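You operate a simulated robot arm through the tools that you are given. There is no shell and no other tool. Be economical: measure what you need, move in short steps, check, and stop when the job is done.

You run a simulated robot arm. Do the job below in one go: nothing can be reset, and whatever is moved stays where it is left.

## Task
Put things in order on the top of the lacquered table. At the end: the green ribbon tin is on the gold brass dish; the beige sanding block stands where the green ribbon tin stood; the yellow wax bar (marked "RUNNER WAX") stands where the green vase stood; the green vase from the top of the lacquered table stands where the beige sanding block stood; whatever was shut is shut again. Leave all else as you found it, and nothing knocked over.

Only the result counts: the job must be done as asked and must still hold three seconds after the hand-in. Knocking over, shifting, dropping, spilling or breaking anything else fails it.

## Robot
A 6-joint arm with a two-finger parallel gripper, fixed in place. Base frame: the origin is at the foot of the arm, x ahead of it, y to its left, z up; the work surface is at about z = 0.72. Lengths are in m, angles in degrees, forces in N, time in s.
With the tool pointing down near the work surface it reaches from about 0.22 to 0.62 m from the base axis. Its first joint turns from -66.0 to 66.0 degrees. Payload 2.7 kg.
Tool frame: the origin (TCP) lies between the finger pads and is the grasp point; the fingertips stand 0.023 m ahead of it; z points along the fingers, y is the line along which they close. The gripper opens to 0.094 m. The fingers are 0.038 m wide and 0.01 m thick; the gripper's body (0.054 by 0.096 m) begins 0.039 m behind the TCP.
Orientation is told as [roll, pitch, yaw] about the base's x, y, z axes, in that order, counted from this pose: with the fingers straight down and closing along the base's y, the tool's x points along the base's -x, its y along +y and its z along -z.

## Interface
- The arm moves only by the tool step_arm. Its argument "moves" is a list of rows, each a list of 3 entries, a list of its own where there are three numbers: the shift along the tool's x, y, z in m, then the turn, a rotation vector about the tool's x, y, z in degrees, then the gripper command, from -1 (shut) to 1 (fully open), values between in proportion. In form: [[[dx, dy, dz], [rx, ry, rz], claw], ...]. A call has 1 to 12 rows; each row shifts and turns the commanded pose from where the row before left it, along the tool's axes as they then stand. A row lasts 0.2 s, in which the tool goes at most 0.05 m and 8.6 degrees; a call with a longer step from one row to the next is refused whole, and so is a gripper value outside its range. Where a pose cannot be reached the arm comes as near as it can. A force on the tool above 40 N (or 10 N above the force at the start of the call, whichever is more), or a blocked arm, ends the call early, and 0.2 s more pass. Each finger travels about 0.045 m/s and halts on what it meets, pressing with about 36 N; the grip force reading is that of the motor and also rises with nothing between the fingers. The clock runs only during rows and for 0.2 s after the last one: add rows that do not move to give the fingers time. It gives the time, the measured TCP pose, the force on the tool (base axes), the opening and the grip force at its end, in the units of the frame above (readings bear some noise), and new pictures: "pictures" is both (left out), scene, wrist or none.
- Cameras (640 x 400 px; columns grow to the right, rows downward): "scene" is fixed at [0.0693, -0.4239, 1.4068]; the picture's right is [0.83, -0.55, 0.00], its down [-0.29, -0.44, -0.85] and it looks along [0.47, 0.71, -0.53] (base axes); focal length 309 px, centre (320, 200). "wrist" rides on the gripper at [-0.039, 0, -0.044] in the tool frame; the picture's right is [0.00, -1.00, 0.00], its down [0.97, 0.00, -0.24] and it looks along [0.24, 0.00, 0.97] (tool axes); focal length 218 px, centre (320, 200).
- point_at(camera, pixels): there is no depth. For up to 12 entries [column, row, z] of the newest picture of that camera ("zoom" is the newest enlarged one), the place [x, y] in the base frame at which the ray of that pixel passes the height z, good to about 0.002 m. The clock stands still meanwhile.
- zoom(camera, box): a new picture of the part [left, top, right, bottom] of that camera's present view, enlarged. The clock stands still meanwhile.
- finish_job(): hands the job in; it is judged then, once.

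Keep the steps short. Do not move on a guess: measure, check each grasp and each placing, and mend mistakes. In all there are 80 turns and 120 pictures (those below and enlarged ones count). Leave the gripper open and the arm clear of the work at the hand-in unless told otherwise, and finish with a single line.

The tools are called after ">>>" by a JSON object that holds its "method" and its "body". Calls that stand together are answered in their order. step_arm: Moves the arm, as the interface text tells. Its arguments: {"type":"object","properties":{"moves":{"type":"array","items":{"type":"array"}},"pictures":{"type":"string","enum":["both","scene","wrist","none"]}},"required":["moves"]} The other tools are called the same way: point_at (camera, pixels) gives the place at which the rays of pixels pass given heights; zoom (camera, box) takes an enlarged picture of a part of a camera's view; finish_job () hands the job in.

At the start:

```text
time: 0.0
eef_pos: [0.4361, 0.2154, 1.0181]
tool_rot: [0.1, 0.0, 0.0]
contact_force: [0.4, -0.2, -1.1]
gripper_width: 0.0942
grip_force: 0.1
```

scene: 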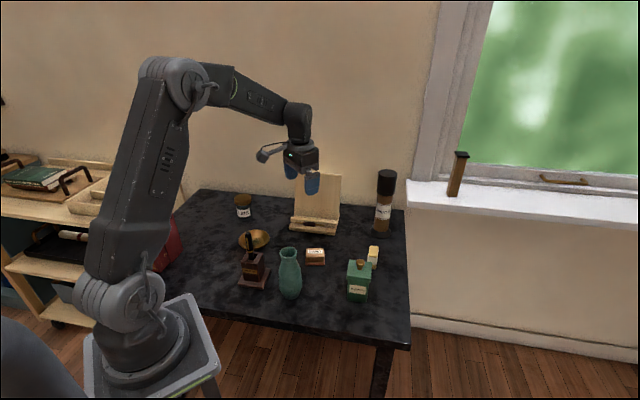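
wrist: 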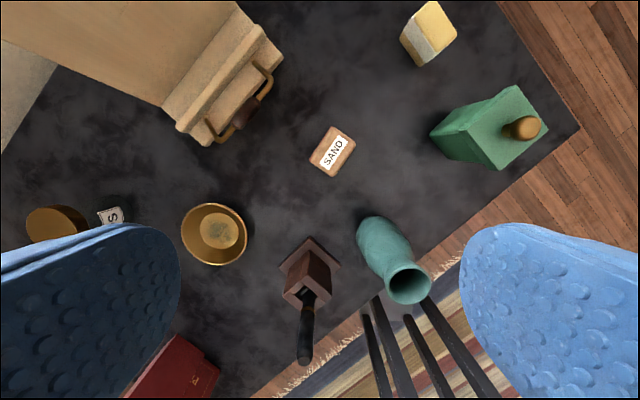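

I see the dish, mill, vase, sanding block, tin and wax bar on the table. I'll enlarge both views to identify and measure them.

>>> {"method": "zoom", "body": {"camera": "scene", "box": [220, 160, 420, 310]}}

>>> {"method": "zoom", "body": {"camera": "wrist", "box": [160, 0, 600, 310]}}

>>> {"method": "point_at", "body": {"camera": "wrist", "pixels": [[332, 152, 0.745], [428, 25, 0.76], [495, 130, 0.78], [408, 284, 0.86], [370, 228, 0.72], [214, 235, 0.74], [310, 160, 0.72], [332, 176, 0.72], [355, 142, 0.72], [218, 233, 0.725], [310, 262, 0.72]]}}

```text
2.67 times, centred on (320, 235) of scene
```

zoom: 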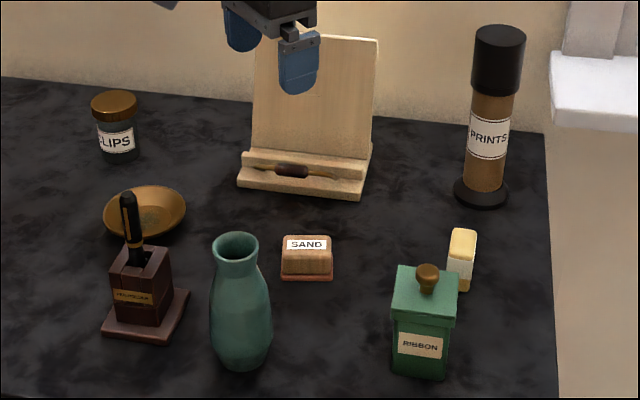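

```text
1.29 times, centred on (380, 155) of wrist
```

zoom: 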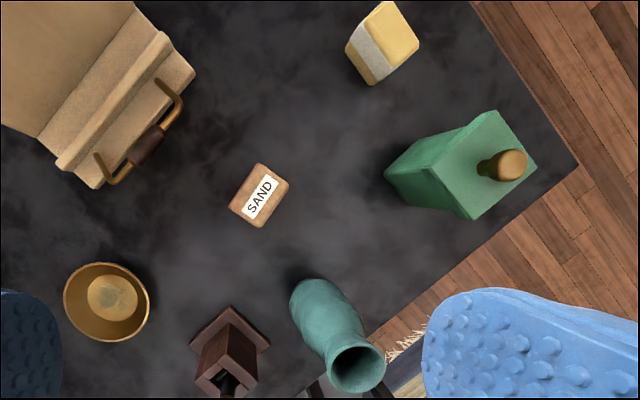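

```text
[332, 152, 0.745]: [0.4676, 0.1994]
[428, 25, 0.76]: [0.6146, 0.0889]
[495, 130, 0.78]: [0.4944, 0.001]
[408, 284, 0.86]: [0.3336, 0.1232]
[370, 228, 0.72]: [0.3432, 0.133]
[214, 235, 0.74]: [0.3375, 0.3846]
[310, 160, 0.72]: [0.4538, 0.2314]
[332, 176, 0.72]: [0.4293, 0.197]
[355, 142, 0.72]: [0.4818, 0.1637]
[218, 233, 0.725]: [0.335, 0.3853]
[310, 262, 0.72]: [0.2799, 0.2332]
```

The layout is clear. I'll now zoom in closer for labels and edges to get footprints and heights.

>>> {"method": "zoom", "body": {"camera": "scene", "box": [335, 235, 399, 305]}}

>>> {"method": "zoom", "body": {"camera": "scene", "box": [230, 225, 340, 305]}}

```text
5.71 times, centred on (367, 270) of scene
```

zoom: 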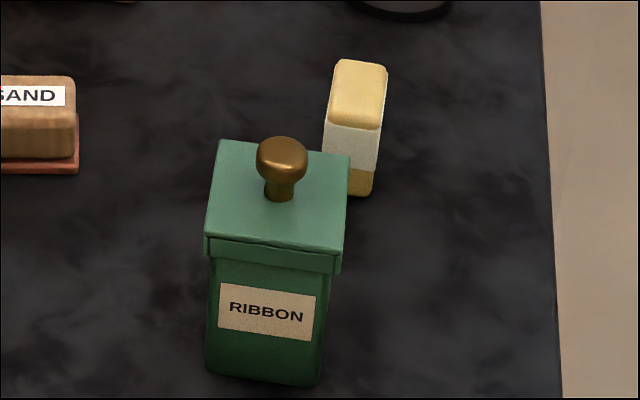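

```text
5.00 times, centred on (285, 265) of scene
```

zoom: 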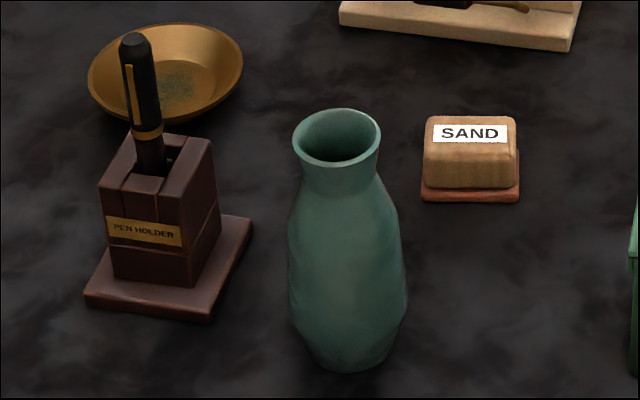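

Next I'll query corners of the tin, vase, sand block and wax bar in the scene and wrist views at trial heights, to settle both heights and footprints.

>>> {"method": "point_at", "body": {"camera": "scene", "pixels": [[347.2, 300.3, 0.72], [367.2, 302.7, 0.72], [346.9, 276.5, 0.8], [371, 278.8, 0.8], [372.3, 262.5, 0.8], [349.1, 259.5, 0.8], [288.6, 252.4, 0.86], [279.6, 254.5, 0.86], [297.2, 254.5, 0.86], [305.2, 264, 0.72], [324.8, 265.6, 0.72], [291, 299.4, 0.72]]}}

>>> {"method": "point_at", "body": {"camera": "wrist", "pixels": [[512, 86, 0.8], [549, 126, 0.8], [502, 170, 0.8], [431, 134, 0.72], [408, 283, 0.86], [388, 285, 0.86], [430, 283, 0.86], [332, 127, 0.75], [355, 142, 0.75], [332, 176, 0.75], [310, 160, 0.75], [455, 141, 0.8]]}}

```text
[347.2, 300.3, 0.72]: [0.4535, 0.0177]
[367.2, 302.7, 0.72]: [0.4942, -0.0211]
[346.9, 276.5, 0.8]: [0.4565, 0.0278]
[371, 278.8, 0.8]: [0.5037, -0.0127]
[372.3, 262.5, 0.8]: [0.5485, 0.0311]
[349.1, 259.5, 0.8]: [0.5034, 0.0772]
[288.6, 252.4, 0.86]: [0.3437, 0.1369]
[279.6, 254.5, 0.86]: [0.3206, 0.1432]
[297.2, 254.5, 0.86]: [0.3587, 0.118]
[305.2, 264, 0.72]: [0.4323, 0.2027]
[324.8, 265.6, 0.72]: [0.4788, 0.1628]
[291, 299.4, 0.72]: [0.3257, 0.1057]
```

```text
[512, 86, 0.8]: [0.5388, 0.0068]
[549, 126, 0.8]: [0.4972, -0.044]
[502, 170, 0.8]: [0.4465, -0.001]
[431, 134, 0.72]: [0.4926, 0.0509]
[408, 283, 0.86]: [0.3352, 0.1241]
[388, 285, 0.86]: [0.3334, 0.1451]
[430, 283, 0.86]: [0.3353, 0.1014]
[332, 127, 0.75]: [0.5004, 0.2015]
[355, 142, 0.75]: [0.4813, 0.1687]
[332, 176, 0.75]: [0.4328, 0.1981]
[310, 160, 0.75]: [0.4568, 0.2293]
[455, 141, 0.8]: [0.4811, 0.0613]
```

Two-camera triangulation gives: the tin centre is ≈(0.492, 0.018), its lid top is at 0.818 and it is turned about 45°. The vase is at ≈(0.340, 0.128) with its rim at 0.869. Next I'll measure the dish, jar, red box and pen holder.

>>> {"method": "point_at", "body": {"camera": "wrist", "pixels": [[181, 232, 0.75], [247, 235, 0.75], [213, 203, 0.75], [214, 266, 0.75], [55, 225, 0.79], [175, 336, 0.72], [220, 368, 0.72], [305, 360, 0.87], [279, 265, 0.72], [340, 262, 0.72], [205, 145, 0.74], [495, 0, 0.72]]}}

>>> {"method": "point_at", "body": {"camera": "scene", "pixels": [[238.5, 240, 0.75], [269.5, 240, 0.75], [254, 230, 0.75], [254, 249, 0.75], [249, 239, 0.725], [243, 205, 0.8], [243, 217, 0.72], [172, 232, 0.72], [165, 270, 0.72], [248, 235, 0.87], [361, 260, 0.84], [374, 268, 0.72]]}}

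>>> {"method": "zoom", "body": {"camera": "scene", "box": [130, 180, 290, 300]}}

```text
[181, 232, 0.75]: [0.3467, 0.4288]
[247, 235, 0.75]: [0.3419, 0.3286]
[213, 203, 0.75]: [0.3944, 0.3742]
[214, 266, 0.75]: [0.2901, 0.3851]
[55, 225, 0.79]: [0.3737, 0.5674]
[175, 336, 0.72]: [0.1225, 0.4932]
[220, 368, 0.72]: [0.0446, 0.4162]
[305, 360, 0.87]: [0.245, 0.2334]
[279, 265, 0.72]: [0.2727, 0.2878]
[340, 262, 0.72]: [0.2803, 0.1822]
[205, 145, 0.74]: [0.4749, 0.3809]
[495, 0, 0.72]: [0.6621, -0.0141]
```

```text
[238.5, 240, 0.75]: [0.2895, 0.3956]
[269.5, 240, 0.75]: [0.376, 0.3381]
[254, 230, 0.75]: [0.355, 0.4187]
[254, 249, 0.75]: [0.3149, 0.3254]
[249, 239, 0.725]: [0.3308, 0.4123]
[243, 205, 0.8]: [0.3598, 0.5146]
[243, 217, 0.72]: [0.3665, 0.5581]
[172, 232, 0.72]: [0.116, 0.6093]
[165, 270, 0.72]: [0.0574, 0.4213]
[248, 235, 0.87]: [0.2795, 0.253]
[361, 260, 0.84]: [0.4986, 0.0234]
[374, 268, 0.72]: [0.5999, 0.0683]
```

```text
3.33 times, centred on (210, 240) of scene
```

zoom: 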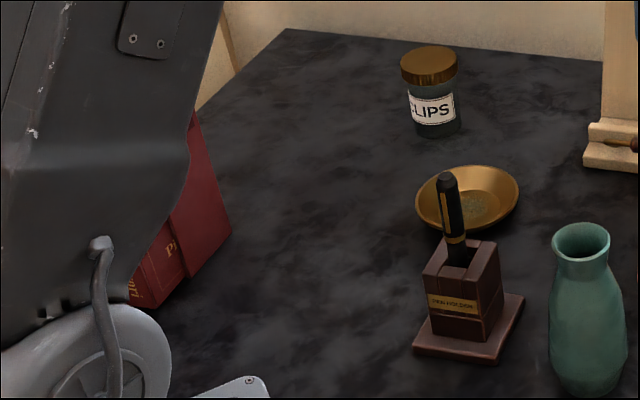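

The dish centre is ≈(0.337, 0.386), with a shallow rim at about 0.737. The tin's lid looks like a separate piece, so I'll grip the body from the side. First I'll move over the tin, yawed 47°, for a better measurement.

>>> {"method": "step_arm", "body": {"moves": [[[-0.004, -0.041, 0], [0, 0, 0], 1], [[-0.004, -0.041, 0], [0, 0, 0], 1], [[-0.004, -0.041, 0], [0, 0, 0], 1], [[-0.002, -0.042, 0], [0, 0, 0], 1], [[0, 0, 0], [0, 0, -7.8333], 1], [[0, 0, 0], [0, 0, -7.8333], 1], [[0, 0, 0], [0, 0, -7.8333], 1], [[0, 0, 0], [0, 0, -7.8333], 1], [[0, 0, 0], [0, 0, -7.8333], 1], [[0, 0, 0], [0, 0, -7.8333], 1]]}}

```text
time: 2.2
eef_pos: [0.4502, 0.051, 1.0185]
tool_rot: [0.1, -0.1, 47.2]
contact_force: [0.0, -0.4, -0.6]
gripper_width: 0.0939
grip_force: 0.0
```

scene: 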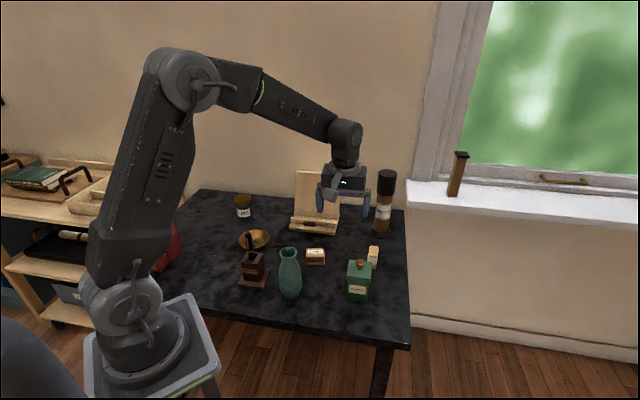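
wrist: 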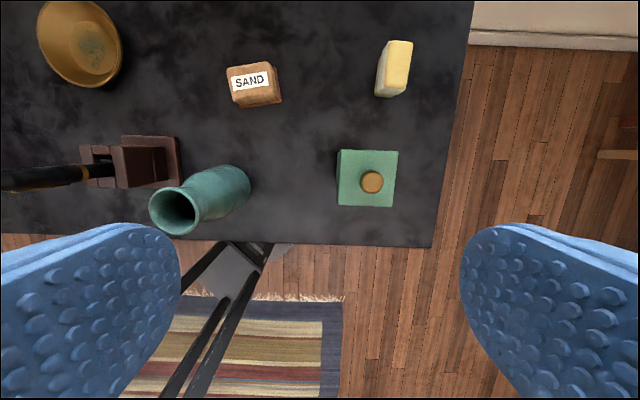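

The tin is well aligned with the image. I'll enlarge this view to measure corners.

>>> {"method": "zoom", "body": {"camera": "wrist", "box": [320, 20, 480, 220]}}

>>> {"method": "zoom", "body": {"camera": "wrist", "box": [140, 40, 300, 240]}}

>>> {"method": "point_at", "body": {"camera": "wrist", "pixels": [[340, 149, 0.818], [398, 151, 0.818], [396, 207, 0.818], [338, 205, 0.818], [371, 181, 0.84], [227, 69, 0.745], [276, 65, 0.745], [280, 103, 0.72], [234, 107, 0.72], [175, 210, 0.869], [235, 185, 0.72]]}}

```text
2.00 times, centred on (400, 120) of wrist
```

zoom: 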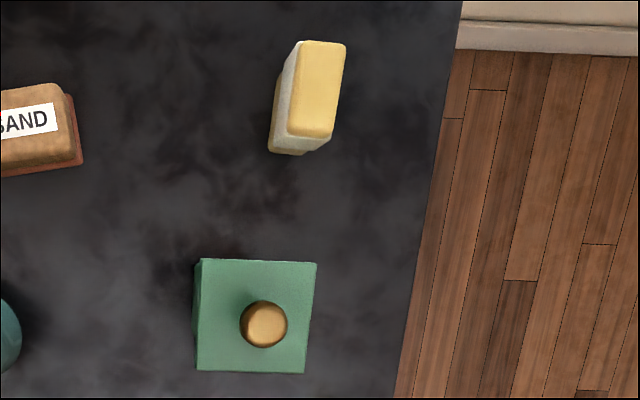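

```text
2.00 times, centred on (220, 140) of wrist
```

zoom: 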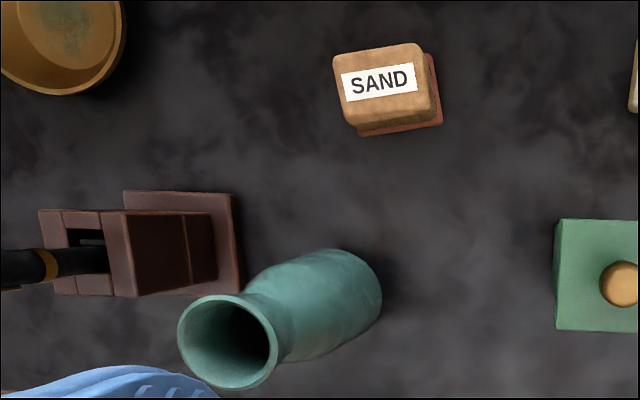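

```text
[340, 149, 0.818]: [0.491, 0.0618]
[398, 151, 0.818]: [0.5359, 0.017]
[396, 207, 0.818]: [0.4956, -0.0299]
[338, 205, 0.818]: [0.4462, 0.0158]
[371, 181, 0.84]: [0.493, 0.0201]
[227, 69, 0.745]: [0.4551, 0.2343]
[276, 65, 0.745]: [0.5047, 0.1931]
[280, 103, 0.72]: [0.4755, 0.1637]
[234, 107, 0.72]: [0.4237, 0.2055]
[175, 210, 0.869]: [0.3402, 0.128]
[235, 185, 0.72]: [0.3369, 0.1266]
```

Tin centre is (0.4925, 0.0175) at yaw 47°. The vase is at (0.339, 0.1275) and the sand block at (0.466, 0.199). Now I'll back off to the front right of the tin and tilt the tool toward horizontal, high above everything.

>>> {"method": "step_arm", "body": {"moves": [[[0.0373, -0.0179, 0], [0, 0, 0], 1], [[0.0373, -0.0179, 0], [0, 0, 0], 1], [[0.0373, -0.0179, 0], [0, 0, 0], 1], [[0, 0, 0], [0, -8, 0], 1], [[0, 0, 0], [0, -8, 0], 1], [[0, 0, 0], [0, -8, 0], 1], [[0, 0, 0], [0, -8, 0], 1], [[0, 0, 0], [0, -8, 0], 1], [[0, 0, 0], [0, -8, 0], 1], [[0, 0, 0], [0, -8, 0], 1], [[0, 0, 0], [0, -8, 0], 1], [[0, 0, 0], [0, -8, 0], 1]]}}

```text
time: 4.8
eef_pos: [0.4123, -0.0667, 1.0177]
tool_rot: [0.0, -72.2, 47.0]
contact_force: [-0.3, -0.5, 1.2]
gripper_width: 0.094
grip_force: 0.1
```

scene: 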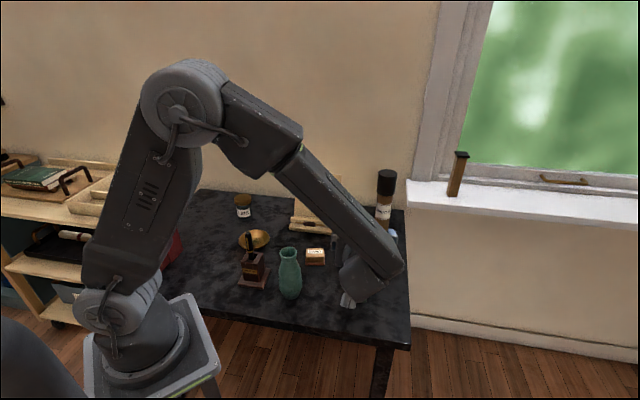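
wrist: 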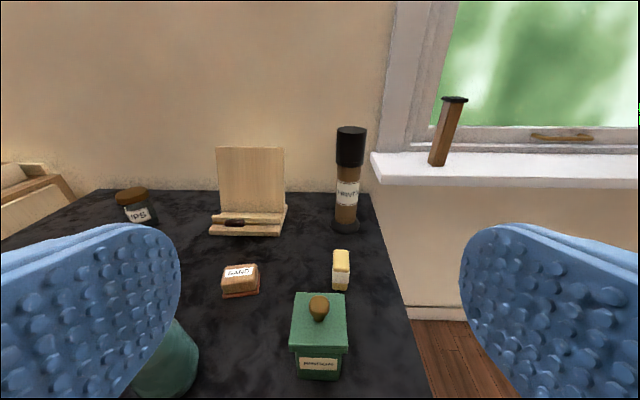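

The pose is reachable and the view ahead shows the tin centred. I'll add the last 8° of tilt and descend vertically to z ≈ 0.79, about 0.11 m in front of the tin.

>>> {"method": "step_arm", "body": {"moves": [[[0, 0, 0], [0, -8, 0], 1], [[0.0372, 0, 0.0066], [0, 0, 0], 1], [[0.0372, 0, 0.0066], [0, 0, 0], 1], [[0.0372, 0, 0.0066], [0, 0, 0], 1], [[0.0372, 0, 0.0066], [0, 0, 0], 1], [[0.0372, 0, 0.0066], [0, 0, 0], 1], [[0.0372, 0, 0.0066], [0, 0, 0], 1]]}}

```text
time: 6.4
eef_pos: [0.4169, -0.0655, 0.7907]
tool_rot: [-0.1, -80.1, 47.1]
contact_force: [0.8, -0.5, -0.4]
gripper_width: 0.0943
grip_force: 0.1
```

scene: 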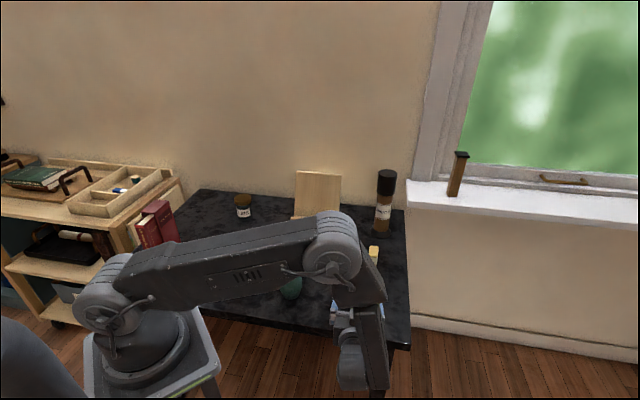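
wrist: 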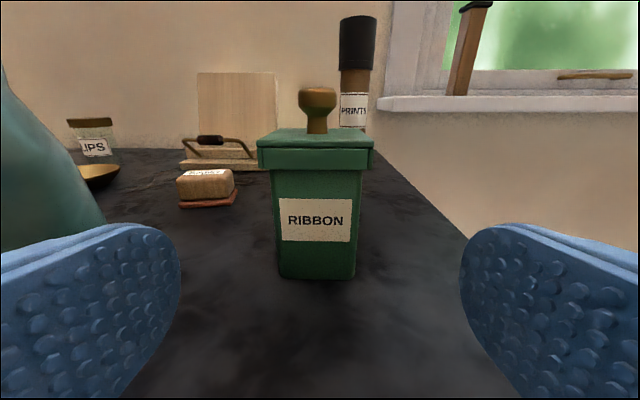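

The pose is reached with the tin centred, but the upper arm is now low over the vase area. I'll check its height and the vase before going on.

>>> {"method": "point_at", "body": {"camera": "scene", "pixels": [[335, 245, 1.1], [335, 245, 1.05], [335, 245, 1.0], [335, 245, 0.95], [105, 290, 1.0], [105, 290, 0.9], [355, 365, 0.85], [355, 365, 0.9], [375, 300, 0.9]]}}

>>> {"method": "zoom", "body": {"camera": "scene", "box": [200, 180, 420, 320]}}

>>> {"method": "zoom", "body": {"camera": "wrist", "box": [240, 70, 400, 300]}}

```text
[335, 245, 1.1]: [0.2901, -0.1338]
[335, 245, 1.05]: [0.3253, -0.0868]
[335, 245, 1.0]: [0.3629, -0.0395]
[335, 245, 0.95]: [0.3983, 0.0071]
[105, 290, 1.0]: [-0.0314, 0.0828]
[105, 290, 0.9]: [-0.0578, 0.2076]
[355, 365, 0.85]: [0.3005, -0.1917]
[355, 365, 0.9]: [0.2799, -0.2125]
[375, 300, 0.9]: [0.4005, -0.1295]
```

```text
2.86 times, centred on (310, 250) of scene
```

zoom: 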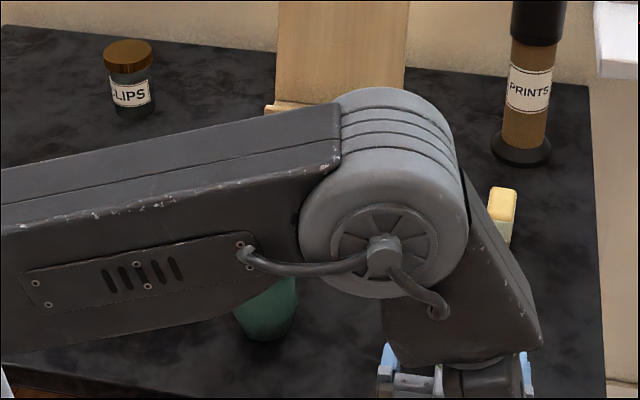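

```text
1.74 times, centred on (320, 185) of wrist
```

zoom: 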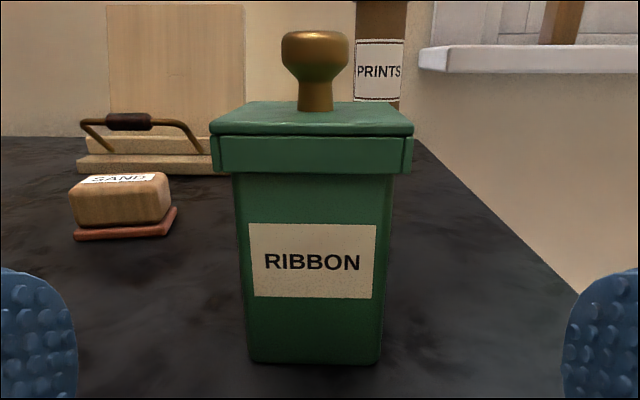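

The upper arm sits at z ≈ 1.05, well above the vase, and the vase is upright. The fingers line up with the tin body below its lid skirt. I'll move ahead 0.106 m along the tool and stop there to check.

>>> {"method": "step_arm", "body": {"moves": [[[0, 0.0015, 0.035], [0, 0, 0], 1], [[0, 0, 0.035], [0, 0, 0], 1], [[0, 0, 0.02], [0, 0, 0], 1], [[0, 0, 0.016], [0, 0, 0], 1]], "pictures": "wrist"}}

```text
time: 7.0
eef_pos: [0.459, -0.0197, 0.7791]
tool_rot: [0.4, -79.6, 46.6]
contact_force: [-3.5, -5.3, 0.9]
gripper_width: 0.0939
grip_force: 0.0
stopped in row 3: the force on the tool passed its limit (the readings are from after the stop); the commanded pose is now the measured one
```

wrist: 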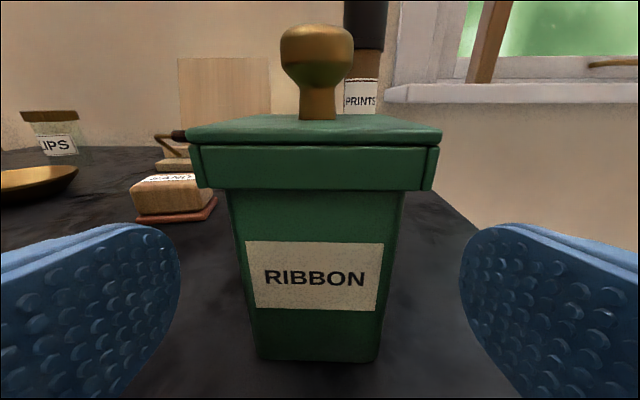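

The call stopped on force before the fingers could touch the tin: the near lid edge is still ahead and the fingers are clear on both sides. I suspect the wrist link met the table edge, so I'll look at the scene view.

>>> {"method": "zoom", "body": {"camera": "scene", "box": [260, 220, 440, 400]}}

>>> {"method": "step_arm", "body": {"moves": [[[0, 0, 0], [0, 0, 0], 1]], "pictures": "none"}}

```text
2.22 times, centred on (350, 310) of scene
```

zoom: 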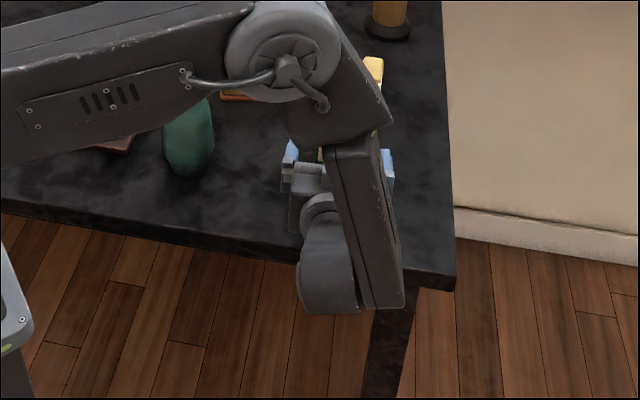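

```text
time: 7.5
eef_pos: [0.459, -0.02, 0.7787]
tool_rot: [0.6, -79.4, 46.4]
contact_force: [-7.3, -8.2, 0.8]
gripper_width: 0.094
grip_force: 0.1
```

The wrist link did meet the table edge. I'll back off along the tool and measure how low that link hangs, so I can choose a smaller tilt.

>>> {"method": "point_at", "body": {"camera": "scene", "pixels": [[287, 326, 0.72], [411, 350, 0.72], [368, 359, 0.68], [368, 359, 0.72], [368, 359, 0.76], [345, 361, 0.7], [345, 361, 0.74], [345, 361, 0.78]]}}

>>> {"method": "step_arm", "body": {"moves": [[[0, 0, -0.02], [0, 0, 0], 1], [[0, 0, -0.025], [0, 0, 0], 1], [[0, 0, -0.03], [0, 0, 0], 1], [[-0.03, 0, 0], [0, 0, 0], 1], [[-0.03, 0, 0], [0, 0, 0], 1], [[-0.02, 0, 0], [0, 0, 0], 1], [[0, 0, 0], [0, 7.5, 0], 1], [[0, 0, 0], [0, 7.5, 0], 1]]}}

```text
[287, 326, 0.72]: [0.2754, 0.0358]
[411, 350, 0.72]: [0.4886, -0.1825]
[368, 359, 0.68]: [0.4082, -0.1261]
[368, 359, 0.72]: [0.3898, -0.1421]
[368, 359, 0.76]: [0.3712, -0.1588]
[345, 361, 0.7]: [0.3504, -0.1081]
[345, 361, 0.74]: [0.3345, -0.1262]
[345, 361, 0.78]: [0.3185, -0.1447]
```

```text
time: 9.2
eef_pos: [0.42, -0.063, 0.8713]
tool_rot: [0.3, -64.5, 46.8]
contact_force: [-0.7, 0.0, -0.7]
gripper_width: 0.0938
grip_force: 0.0
```

scene: 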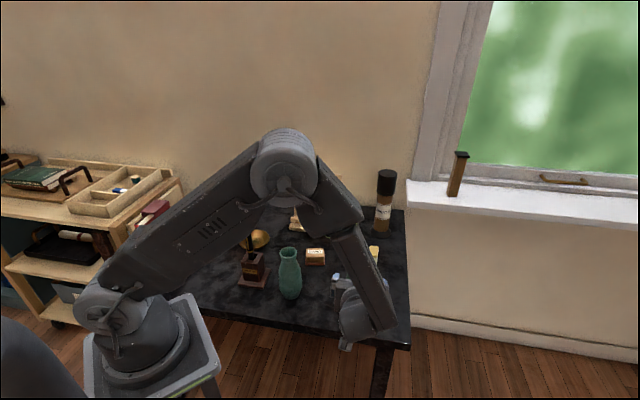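
wrist: 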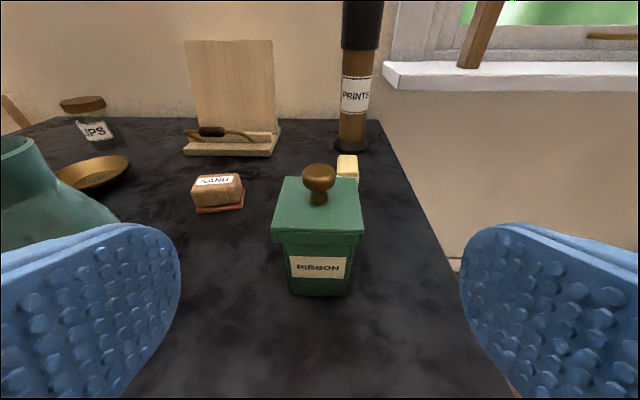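

The table edge runs along 0.715x + 0.699y ≈ 0.222. At 65° tilt the wrist is higher, so I'll measure the lowest link point now to predict clearance at grasp height.

>>> {"method": "point_at", "body": {"camera": "scene", "pixels": [[393, 331, 0.8], [393, 331, 0.84], [393, 331, 0.88], [376, 335, 0.8], [376, 335, 0.84], [376, 335, 0.88], [355, 340, 0.84], [355, 340, 0.88], [345, 350, 0.84], [345, 350, 0.88]]}}

>>> {"method": "zoom", "body": {"camera": "scene", "box": [290, 230, 430, 370]}}

```text
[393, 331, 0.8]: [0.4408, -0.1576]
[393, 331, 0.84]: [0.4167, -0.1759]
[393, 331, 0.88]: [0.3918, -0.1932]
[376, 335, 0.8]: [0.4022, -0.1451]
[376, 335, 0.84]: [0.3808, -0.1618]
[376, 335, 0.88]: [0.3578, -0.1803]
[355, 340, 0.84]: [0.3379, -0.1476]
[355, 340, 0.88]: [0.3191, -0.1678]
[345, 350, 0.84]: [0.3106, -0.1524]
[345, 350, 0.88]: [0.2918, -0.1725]
```

```text
2.86 times, centred on (360, 300) of scene
```

zoom: 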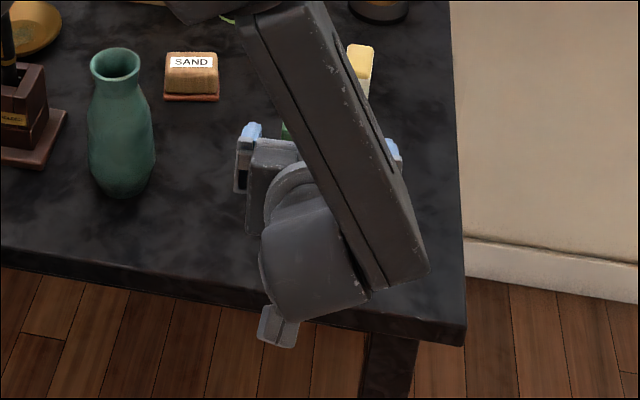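

Predicted link clearance at the grasp is about 0.05 m. I'll descend to z ≈ 0.81, then move 0.1 m ahead along the tool to the tin body.

>>> {"method": "step_arm", "body": {"moves": [[[0.0268, 0.001, 0.0125], [0, 0, 0], 1], [[0.0267, 0.001, 0.0125], [0, -0.4, 0], 1], [[0, 0, 0.03], [0, 0, 0], 1], [[0, 0, 0.03], [0, 0, 0], 1]]}}

```text
time: 10.2
eef_pos: [0.4561, -0.0197, 0.789]
tool_rot: [0.2, -65.0, 46.8]
contact_force: [-1.0, -0.2, -0.5]
gripper_width: 0.0941
grip_force: 0.1
```

scene: 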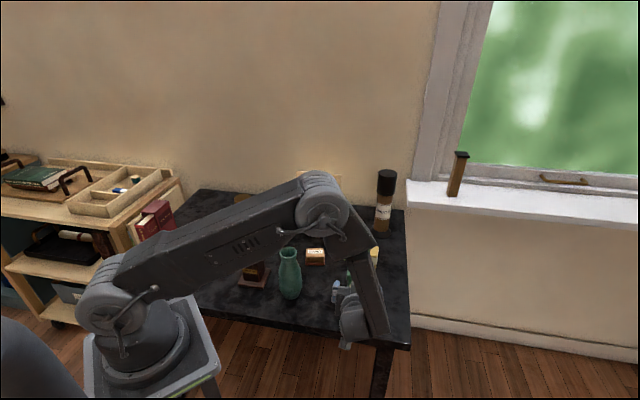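
wrist: 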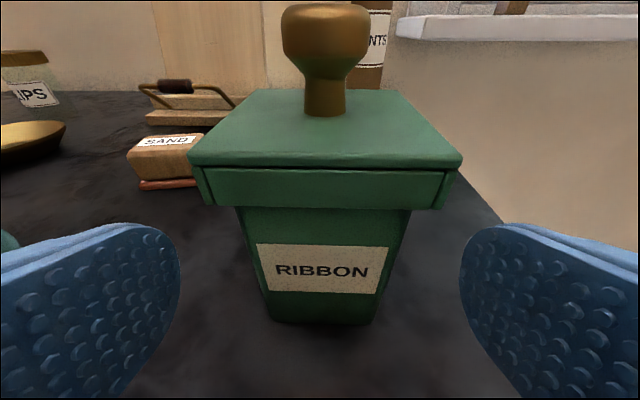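

No contact, and the tin sits about 5 px right of centre, so I'll shift −0.002 along tool y. I'll advance the last 0.039 m slowly.

>>> {"method": "step_arm", "body": {"moves": [[[0, -0.002, 0.015], [0, 0, 0], 1], [[0, 0, 0.015], [0, 0, 0], 1], [[0, 0, 0.009], [0, 0, 0], 1]]}}

```text
time: 10.9
eef_pos: [0.4724, -0.0056, 0.772]
tool_rot: [0.8, -64.3, 46.1]
contact_force: [-3.0, -4.1, 0.6]
gripper_width: 0.0942
grip_force: 0.0
stopped in row 3: the force on the tool passed its limit (the readings are from after the stop); the commanded pose is now the measured one
```

scene: 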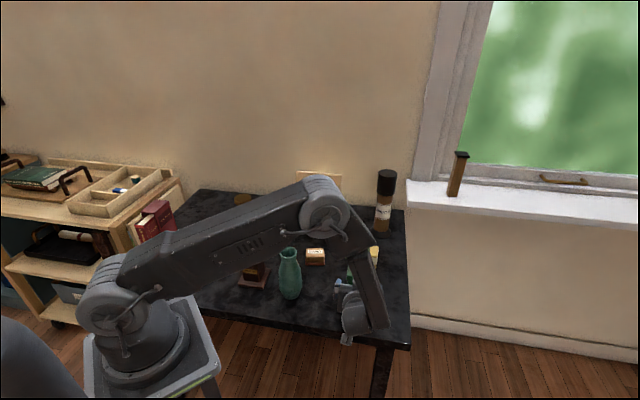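
wrist: 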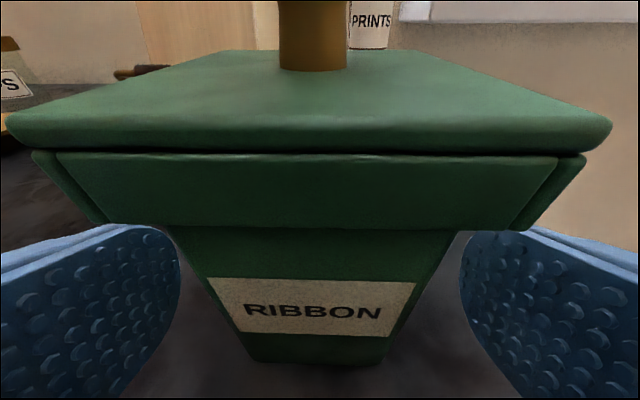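

It stopped again about 0.012 m short. I'll look closely at the wrist against the table edge and at the lid.

>>> {"method": "zoom", "body": {"camera": "scene", "box": [310, 240, 410, 360]}}

>>> {"method": "step_arm", "body": {"moves": [[[0, 0, -0.004], [0, 0, 0], 1]], "pictures": "none"}}

```text
3.33 times, centred on (360, 300) of scene
```

zoom: 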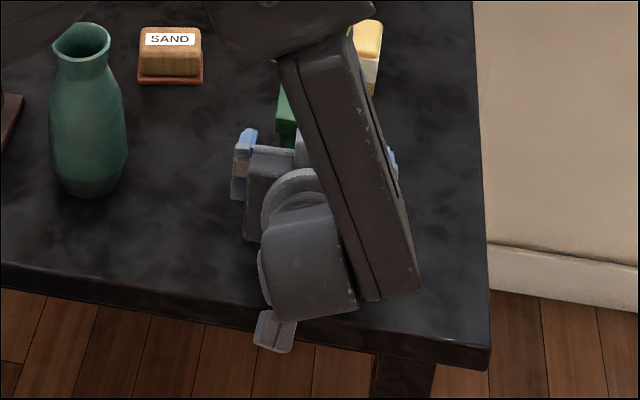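

```text
time: 11.3
eef_pos: [0.47, -0.0076, 0.7755]
tool_rot: [0.6, -64.4, 46.2]
contact_force: [-0.9, 0.2, 1.0]
gripper_width: 0.0941
grip_force: 0.1
```

The wrist protrusion and camera both make the side grasp tight, and it would be worse over the dish. I'll retreat and go upright. From above I can then grip the lid skirt and lift a few millimetres, to test whether the lid is one piece with the tin.

>>> {"method": "step_arm", "body": {"moves": [[[0, 0, -0.035], [0, 0, 0], 1], [[0, 0, -0.035], [0, 0, 0], 1], [[-0.036, 0, -0.017], [0, 0, 0], 1], [[-0.036, 0, -0.017], [0, 0, 0], 1], [[-0.036, 0, -0.017], [0, 0, 0], 1], [[-0.036, 0, -0.017], [0, 0, 0], 1], [[0, 0, 0], [0, 8.05, 0], 1], [[0, 0, 0], [0, 8.05, 0], 1], [[0, 0, 0], [0, 8.05, 0], 1], [[0, 0, 0], [0, 8.05, 0], 1], [[0, 0, 0], [0, 8.05, 0], 1], [[0, 0, 0], [0, 8.05, 0], 1]], "pictures": "none"}}

>>> {"method": "step_arm", "body": {"moves": [[[0, 0, 0], [0, 8.05, 0], 1], [[0, 0, 0], [0, 8.05, 0], 1], [[0, 0, 0], [0, 0, 0], 1]]}}

```text
time: 13.9
eef_pos: [0.4282, -0.0536, 0.9646]
tool_rot: [0.2, -16.0, 46.8]
contact_force: [-0.9, -0.6, 0.1]
gripper_width: 0.0939
grip_force: 0.1
```

```text
time: 14.7
eef_pos: [0.4275, -0.0544, 0.9639]
tool_rot: [0.3, 0.3, 46.9]
contact_force: [-0.1, 0.2, -0.7]
gripper_width: 0.094
grip_force: 0.1
```

scene: 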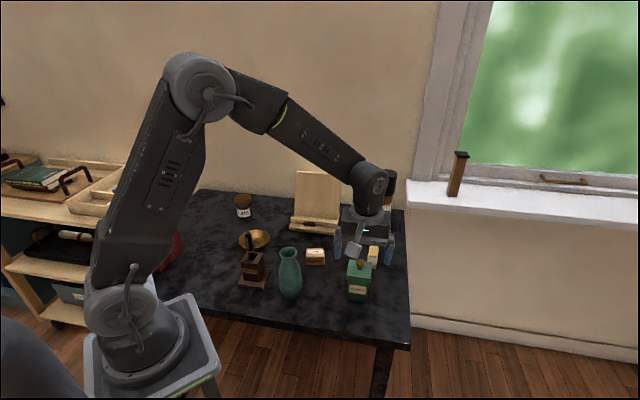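
wrist: 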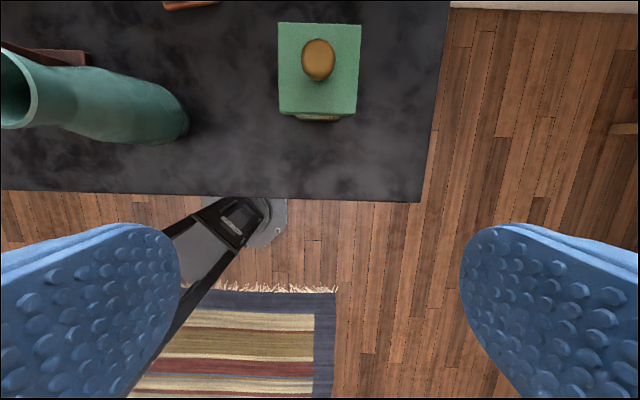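

The tool is upright again. I'll verify that the tin has not moved.

>>> {"method": "point_at", "body": {"camera": "wrist", "pixels": [[279, 23, 0.818], [362, 25, 0.818], [358, 113, 0.818], [279, 111, 0.818], [319, 60, 0.847]]}}

```text
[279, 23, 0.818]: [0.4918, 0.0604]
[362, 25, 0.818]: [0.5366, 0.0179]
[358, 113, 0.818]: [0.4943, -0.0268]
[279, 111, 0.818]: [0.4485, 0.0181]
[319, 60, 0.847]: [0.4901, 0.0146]
```

The tin is unmoved: centre (0.4928, 0.0174), yaw about 45.5°. I'll move over it, turn 1.4° and descend until the tips are just beside the lid.

>>> {"method": "step_arm", "body": {"moves": [[[-0.0485, 0.0007, 0], [0, 0, 1.4], 1], [[-0.0485, 0.0007, 0], [0, 0, 0], 1], [[0, 0, 0.04], [0, 0, 0], 1], [[0, 0, 0.04], [0, 0, 0], 1], [[0, 0, 0.03], [0, 0, 0], 1], [[0, 0, 0.015], [0, 0, 0], 1]]}}

```text
time: 16.1
eef_pos: [0.4939, 0.0179, 0.8406]
tool_rot: [0.2, 0.0, 45.4]
contact_force: [0.5, 0.7, 0.1]
gripper_width: 0.0939
grip_force: 0.1
```

scene: 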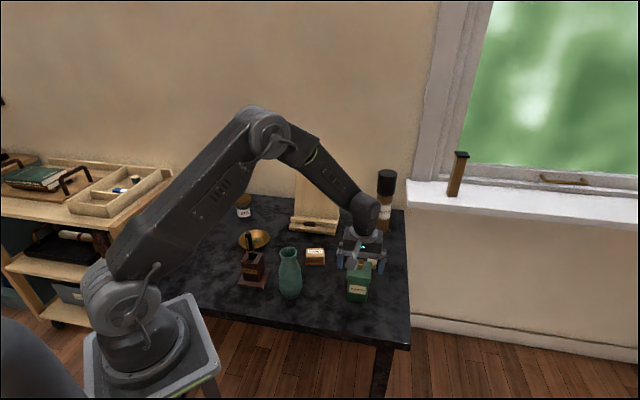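
wrist: 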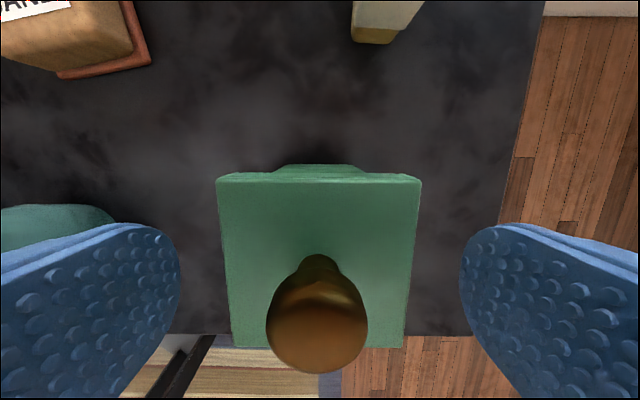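

It is well centred (lid columns 217–421). I'll descend 0.024 more, close on the skirt and wait.

>>> {"method": "step_arm", "body": {"moves": [[[0, 0, 0.012], [0, 0, 0], 1], [[0, 0, 0.012], [0, 0, 0], 1], [[0, 0, 0], [0, 0, 0], -1], [[0, 0, 0], [0, 0, 0], -1], [[0, 0, 0], [0, 0, 0], -1], [[0, 0, 0], [0, 0, 0], -1]], "pictures": "wrist"}}

```text
time: 17.5
eef_pos: [0.4924, 0.0177, 0.8146]
tool_rot: [0.3, 0.1, 45.3]
contact_force: [0.3, 0.8, 0.8]
gripper_width: 0.0621
grip_force: 35.8
```

wrist: 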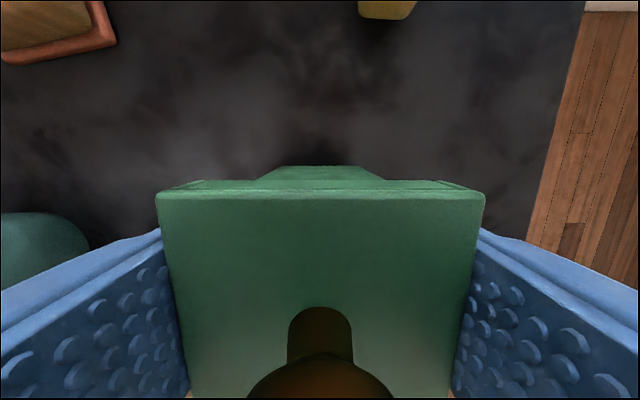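

Gripped at 0.0621. I'll lift 6 mm slowly and look in both views to see whether the body follows.

>>> {"method": "step_arm", "body": {"moves": [[[0, 0, -0.003], [0, 0, 0], -1], [[0, 0, -0.003], [0, 0, 0], -1], [[0, 0, 0], [0, 0, 0], -1]], "pictures": "wrist"}}

>>> {"method": "zoom", "body": {"camera": "scene", "box": [330, 240, 394, 310]}}

```text
time: 18.3
eef_pos: [0.4941, 0.0173, 0.8203]
tool_rot: [0.3, 0.0, 45.4]
contact_force: [0.7, 0.0, -1.1]
gripper_width: 0.062
grip_force: 36.2
```

wrist: 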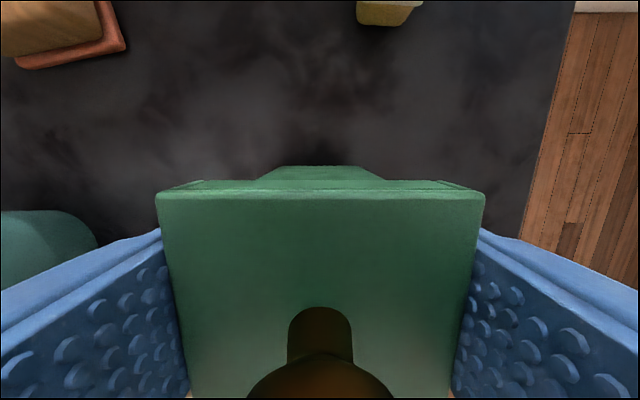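

```text
5.71 times, centred on (362, 275) of scene
```

zoom: 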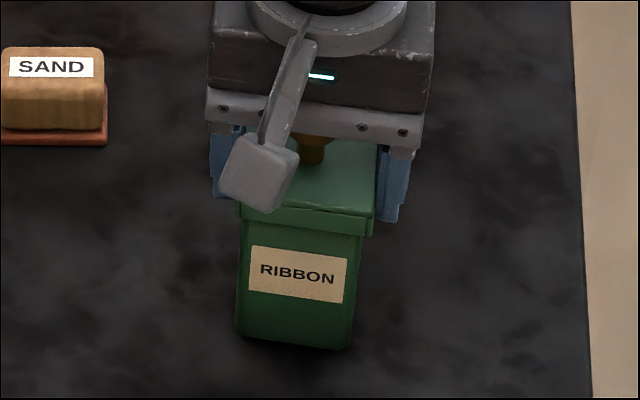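

The tin's bottom rose with the lid (bottom-left corner row 300.3→298.6) and the label moved too, so it is one piece. I'll lift by 0.20 m.

>>> {"method": "step_arm", "body": {"moves": [[[0, 0, -0.02], [0, 0, 0], -1], [[0, 0, -0.036], [0, 0, 0], -1], [[0, 0, -0.036], [0, 0, 0], -1], [[0, 0, -0.036], [0, 0, 0], -1], [[0, 0, -0.036], [0, 0, 0], -1], [[0, 0, -0.036], [0, 0, 0], -1]]}}

```text
time: 19.7
eef_pos: [0.4938, 0.0166, 1.0219]
tool_rot: [0.2, 0.1, 45.4]
contact_force: [-0.4, 0.4, -0.5]
gripper_width: 0.0
grip_force: 36.1
```

scene: 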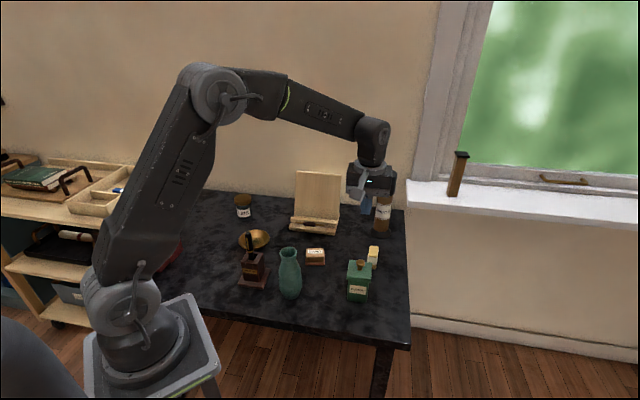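
wrist: 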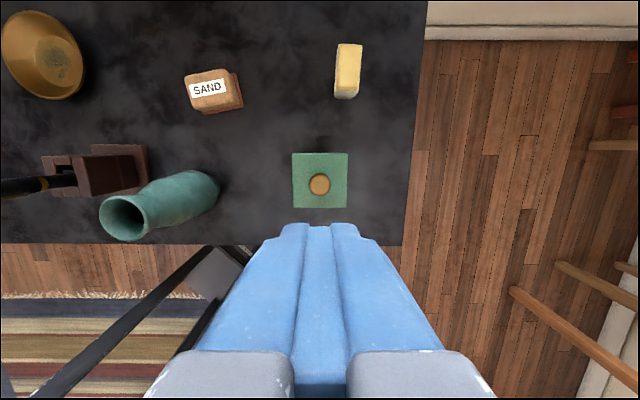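

The fingers slipped off and shut on nothing, but the tin stands upright. I'll measure where it is now.

>>> {"method": "point_at", "body": {"camera": "wrist", "pixels": [[292, 153, 0.818], [348, 153, 0.818], [347, 208, 0.818], [292, 208, 0.818], [320, 181, 0.818]]}}

>>> {"method": "zoom", "body": {"camera": "scene", "box": [330, 240, 394, 310]}}

>>> {"method": "zoom", "body": {"camera": "wrist", "box": [270, 30, 380, 220]}}

```text
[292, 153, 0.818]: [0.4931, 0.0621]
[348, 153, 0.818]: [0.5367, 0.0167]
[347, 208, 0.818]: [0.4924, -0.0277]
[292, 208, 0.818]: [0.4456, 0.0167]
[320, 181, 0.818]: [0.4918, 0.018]
```

```text
5.71 times, centred on (362, 275) of scene
```

zoom: 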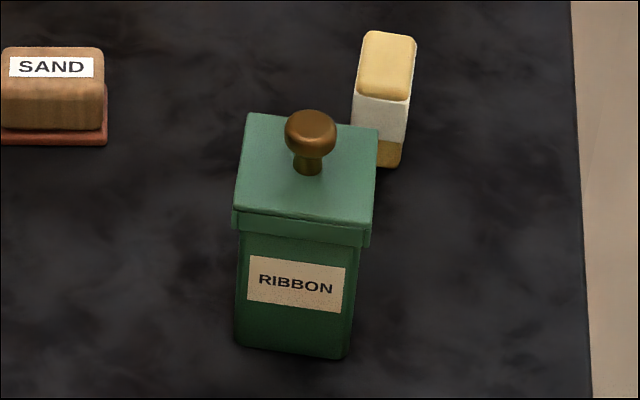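

```text
2.11 times, centred on (325, 125) of wrist
```

zoom: 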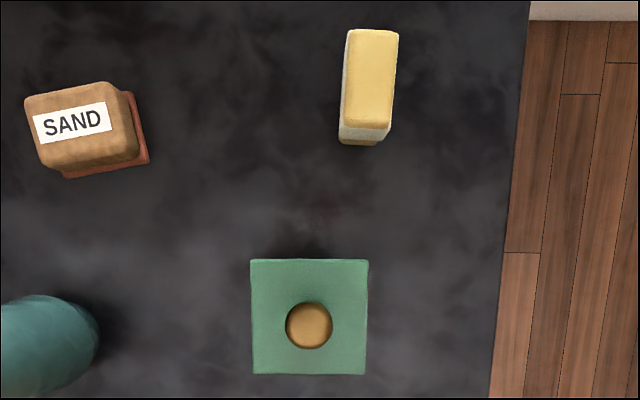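

The tin is unmoved at (0.492, 0.017). In the 6 mm test the label and bottom rose together, so the faster lift made it slip. I'll regrip slightly deeper and move much more gently.

>>> {"method": "step_arm", "body": {"moves": [[[0.0009, 0.0017, 0.02], [0, 0, 0], 1], [[0, 0, 0.03], [0, 0, 0], 1], [[0, 0, 0.03], [0, 0, 0], 1], [[0, 0, 0.03], [0, 0, 0], 1], [[0, 0, 0], [0, 0, 0], 1], [[0, 0, 0], [0, 0, 0], 1], [[0, 0, 0.04], [0, 0, 0], 1], [[0, 0, 0.03], [0, 0, 0], 1], [[0, 0, 0.014], [0, 0, 0], 1], [[0, 0, 0.014], [0, 0, 0], 1]], "pictures": "wrist"}}

```text
time: 21.9
eef_pos: [0.4922, 0.0185, 0.8125]
tool_rot: [0.2, 0.0, 45.5]
contact_force: [-0.1, -0.6, -0.2]
gripper_width: 0.0938
grip_force: 0.1
```

wrist: 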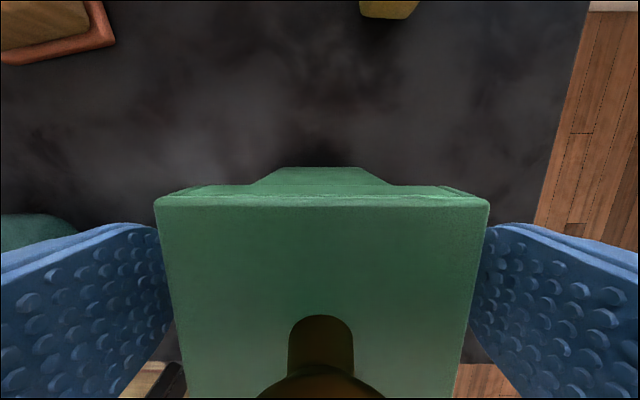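

The height is 0.8125 with no contact. I'll go 1.5 mm lower, close, then lift gently with a ramp.

>>> {"method": "step_arm", "body": {"moves": [[[0, 0, 0.0015], [0, 0, 0], 1], [[0, 0, 0], [0, 0, 0], -1], [[0, 0, 0], [0, 0, 0], -1], [[0, 0, 0], [0, 0, 0], -1], [[0, 0, 0], [0, 0, 0], -1], [[0, 0, 0], [0, 0, 0], -1], [[0, 0, -0.001], [0, 0, 0], -1], [[0, 0, -0.002], [0, 0, 0], -1], [[0, 0, -0.003], [0, 0, 0], -1], [[0, 0, -0.004], [0, 0, 0], -1]], "pictures": "scene"}}

>>> {"method": "zoom", "body": {"camera": "scene", "box": [330, 240, 394, 310]}}

```text
time: 24.1
eef_pos: [0.4939, 0.018, 0.8217]
tool_rot: [0.1, 0.1, 45.3]
contact_force: [0.6, -0.4, 0.4]
gripper_width: 0.062
grip_force: 36.5
```

scene: 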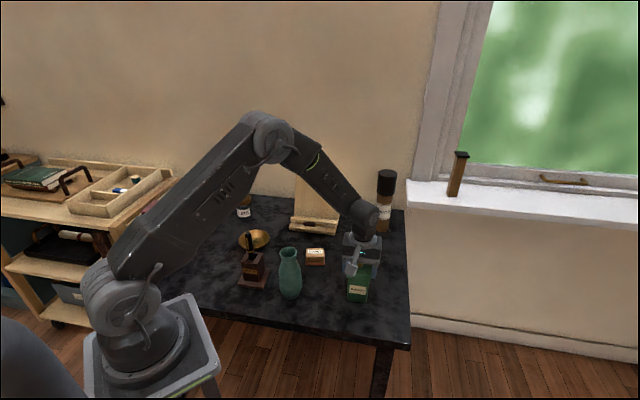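

```text
5.71 times, centred on (362, 275) of scene
```

zoom: 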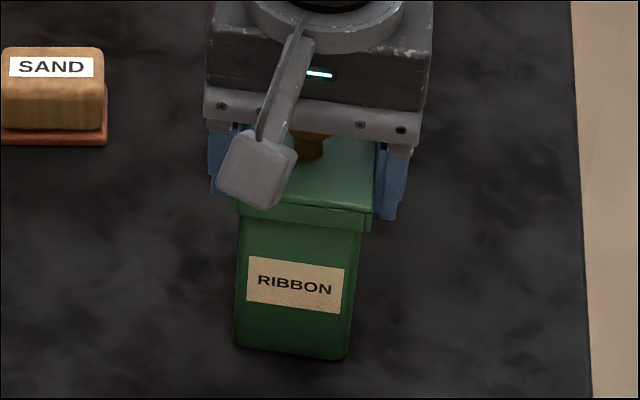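

The label looks unmoved while the lid edge moved. I'll zoom tighter to check whether the lid is separating.

>>> {"method": "zoom", "body": {"camera": "scene", "box": [342, 260, 378, 306]}}

>>> {"method": "zoom", "body": {"camera": "wrist", "box": [140, 140, 500, 400]}}

```text
8.70 times, centred on (360, 283) of scene
```

zoom: 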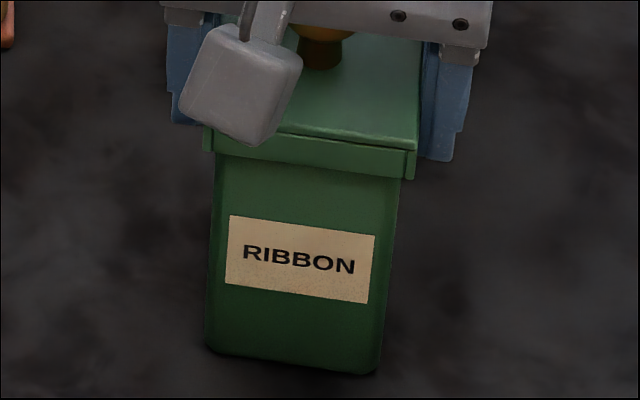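

```text
1.54 times, centred on (320, 270) of wrist
```

zoom: 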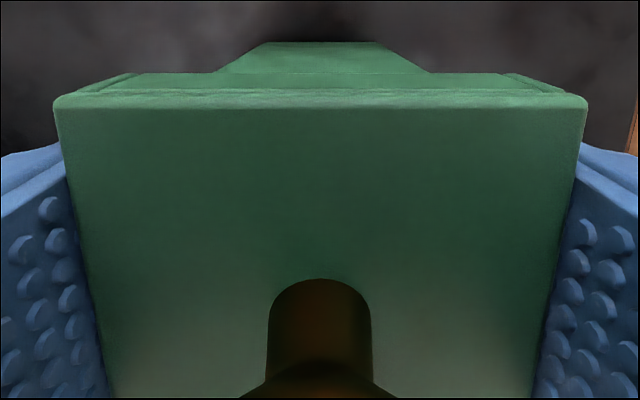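

The skirt-to-label gap has grown by about 7 mm and the body stays on the table, so the lid is separate. I'll lower it back exactly and release. A box on the gripper's near side (around scene pixel 351, 270) is probably what hit the table edge, so I'll measure it first.

>>> {"method": "point_at", "body": {"camera": "scene", "pixels": [[351.1, 270.1, 0.82], [351.1, 270.1, 0.84], [351.1, 270.1, 0.86], [351.1, 270.1, 0.88], [351.1, 270.1, 0.9], [352, 276, 0.82], [352, 276, 0.84], [352, 276, 0.86]]}}

>>> {"method": "step_arm", "body": {"moves": [[[0, 0, 0.004], [0, 0, 0], -1], [[0, 0, 0.003], [0, 0, 0], -1], [[0, 0, 0.0025], [0, 0, 0], -1], [[0, 0, 0], [0, 0, 0], -1], [[0, 0, 0], [0, 0, 0], 0.5]], "pictures": "scene"}}

>>> {"method": "zoom", "body": {"camera": "scene", "box": [342, 260, 378, 306]}}

```text
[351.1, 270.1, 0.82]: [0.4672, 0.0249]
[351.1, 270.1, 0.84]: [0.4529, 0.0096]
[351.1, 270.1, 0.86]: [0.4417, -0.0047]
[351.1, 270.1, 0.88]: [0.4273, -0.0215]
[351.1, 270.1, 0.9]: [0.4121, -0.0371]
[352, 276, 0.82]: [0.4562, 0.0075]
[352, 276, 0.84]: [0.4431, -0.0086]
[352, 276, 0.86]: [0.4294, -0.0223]
```

```text
time: 25.3
eef_pos: [0.4911, 0.0184, 0.8124]
tool_rot: [0.2, 0.1, 45.4]
contact_force: [-0.1, 0.3, -0.7]
gripper_width: 0.0704
grip_force: 0.1
```

scene: 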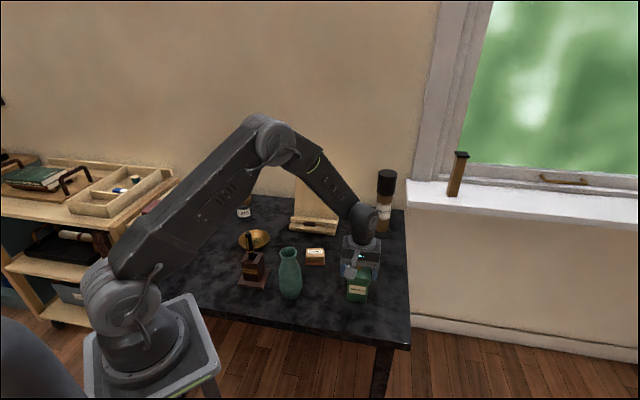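

```text
8.70 times, centred on (360, 283) of scene
```

zoom: 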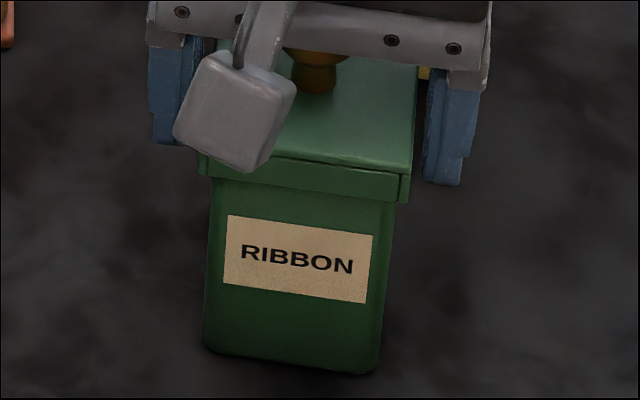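

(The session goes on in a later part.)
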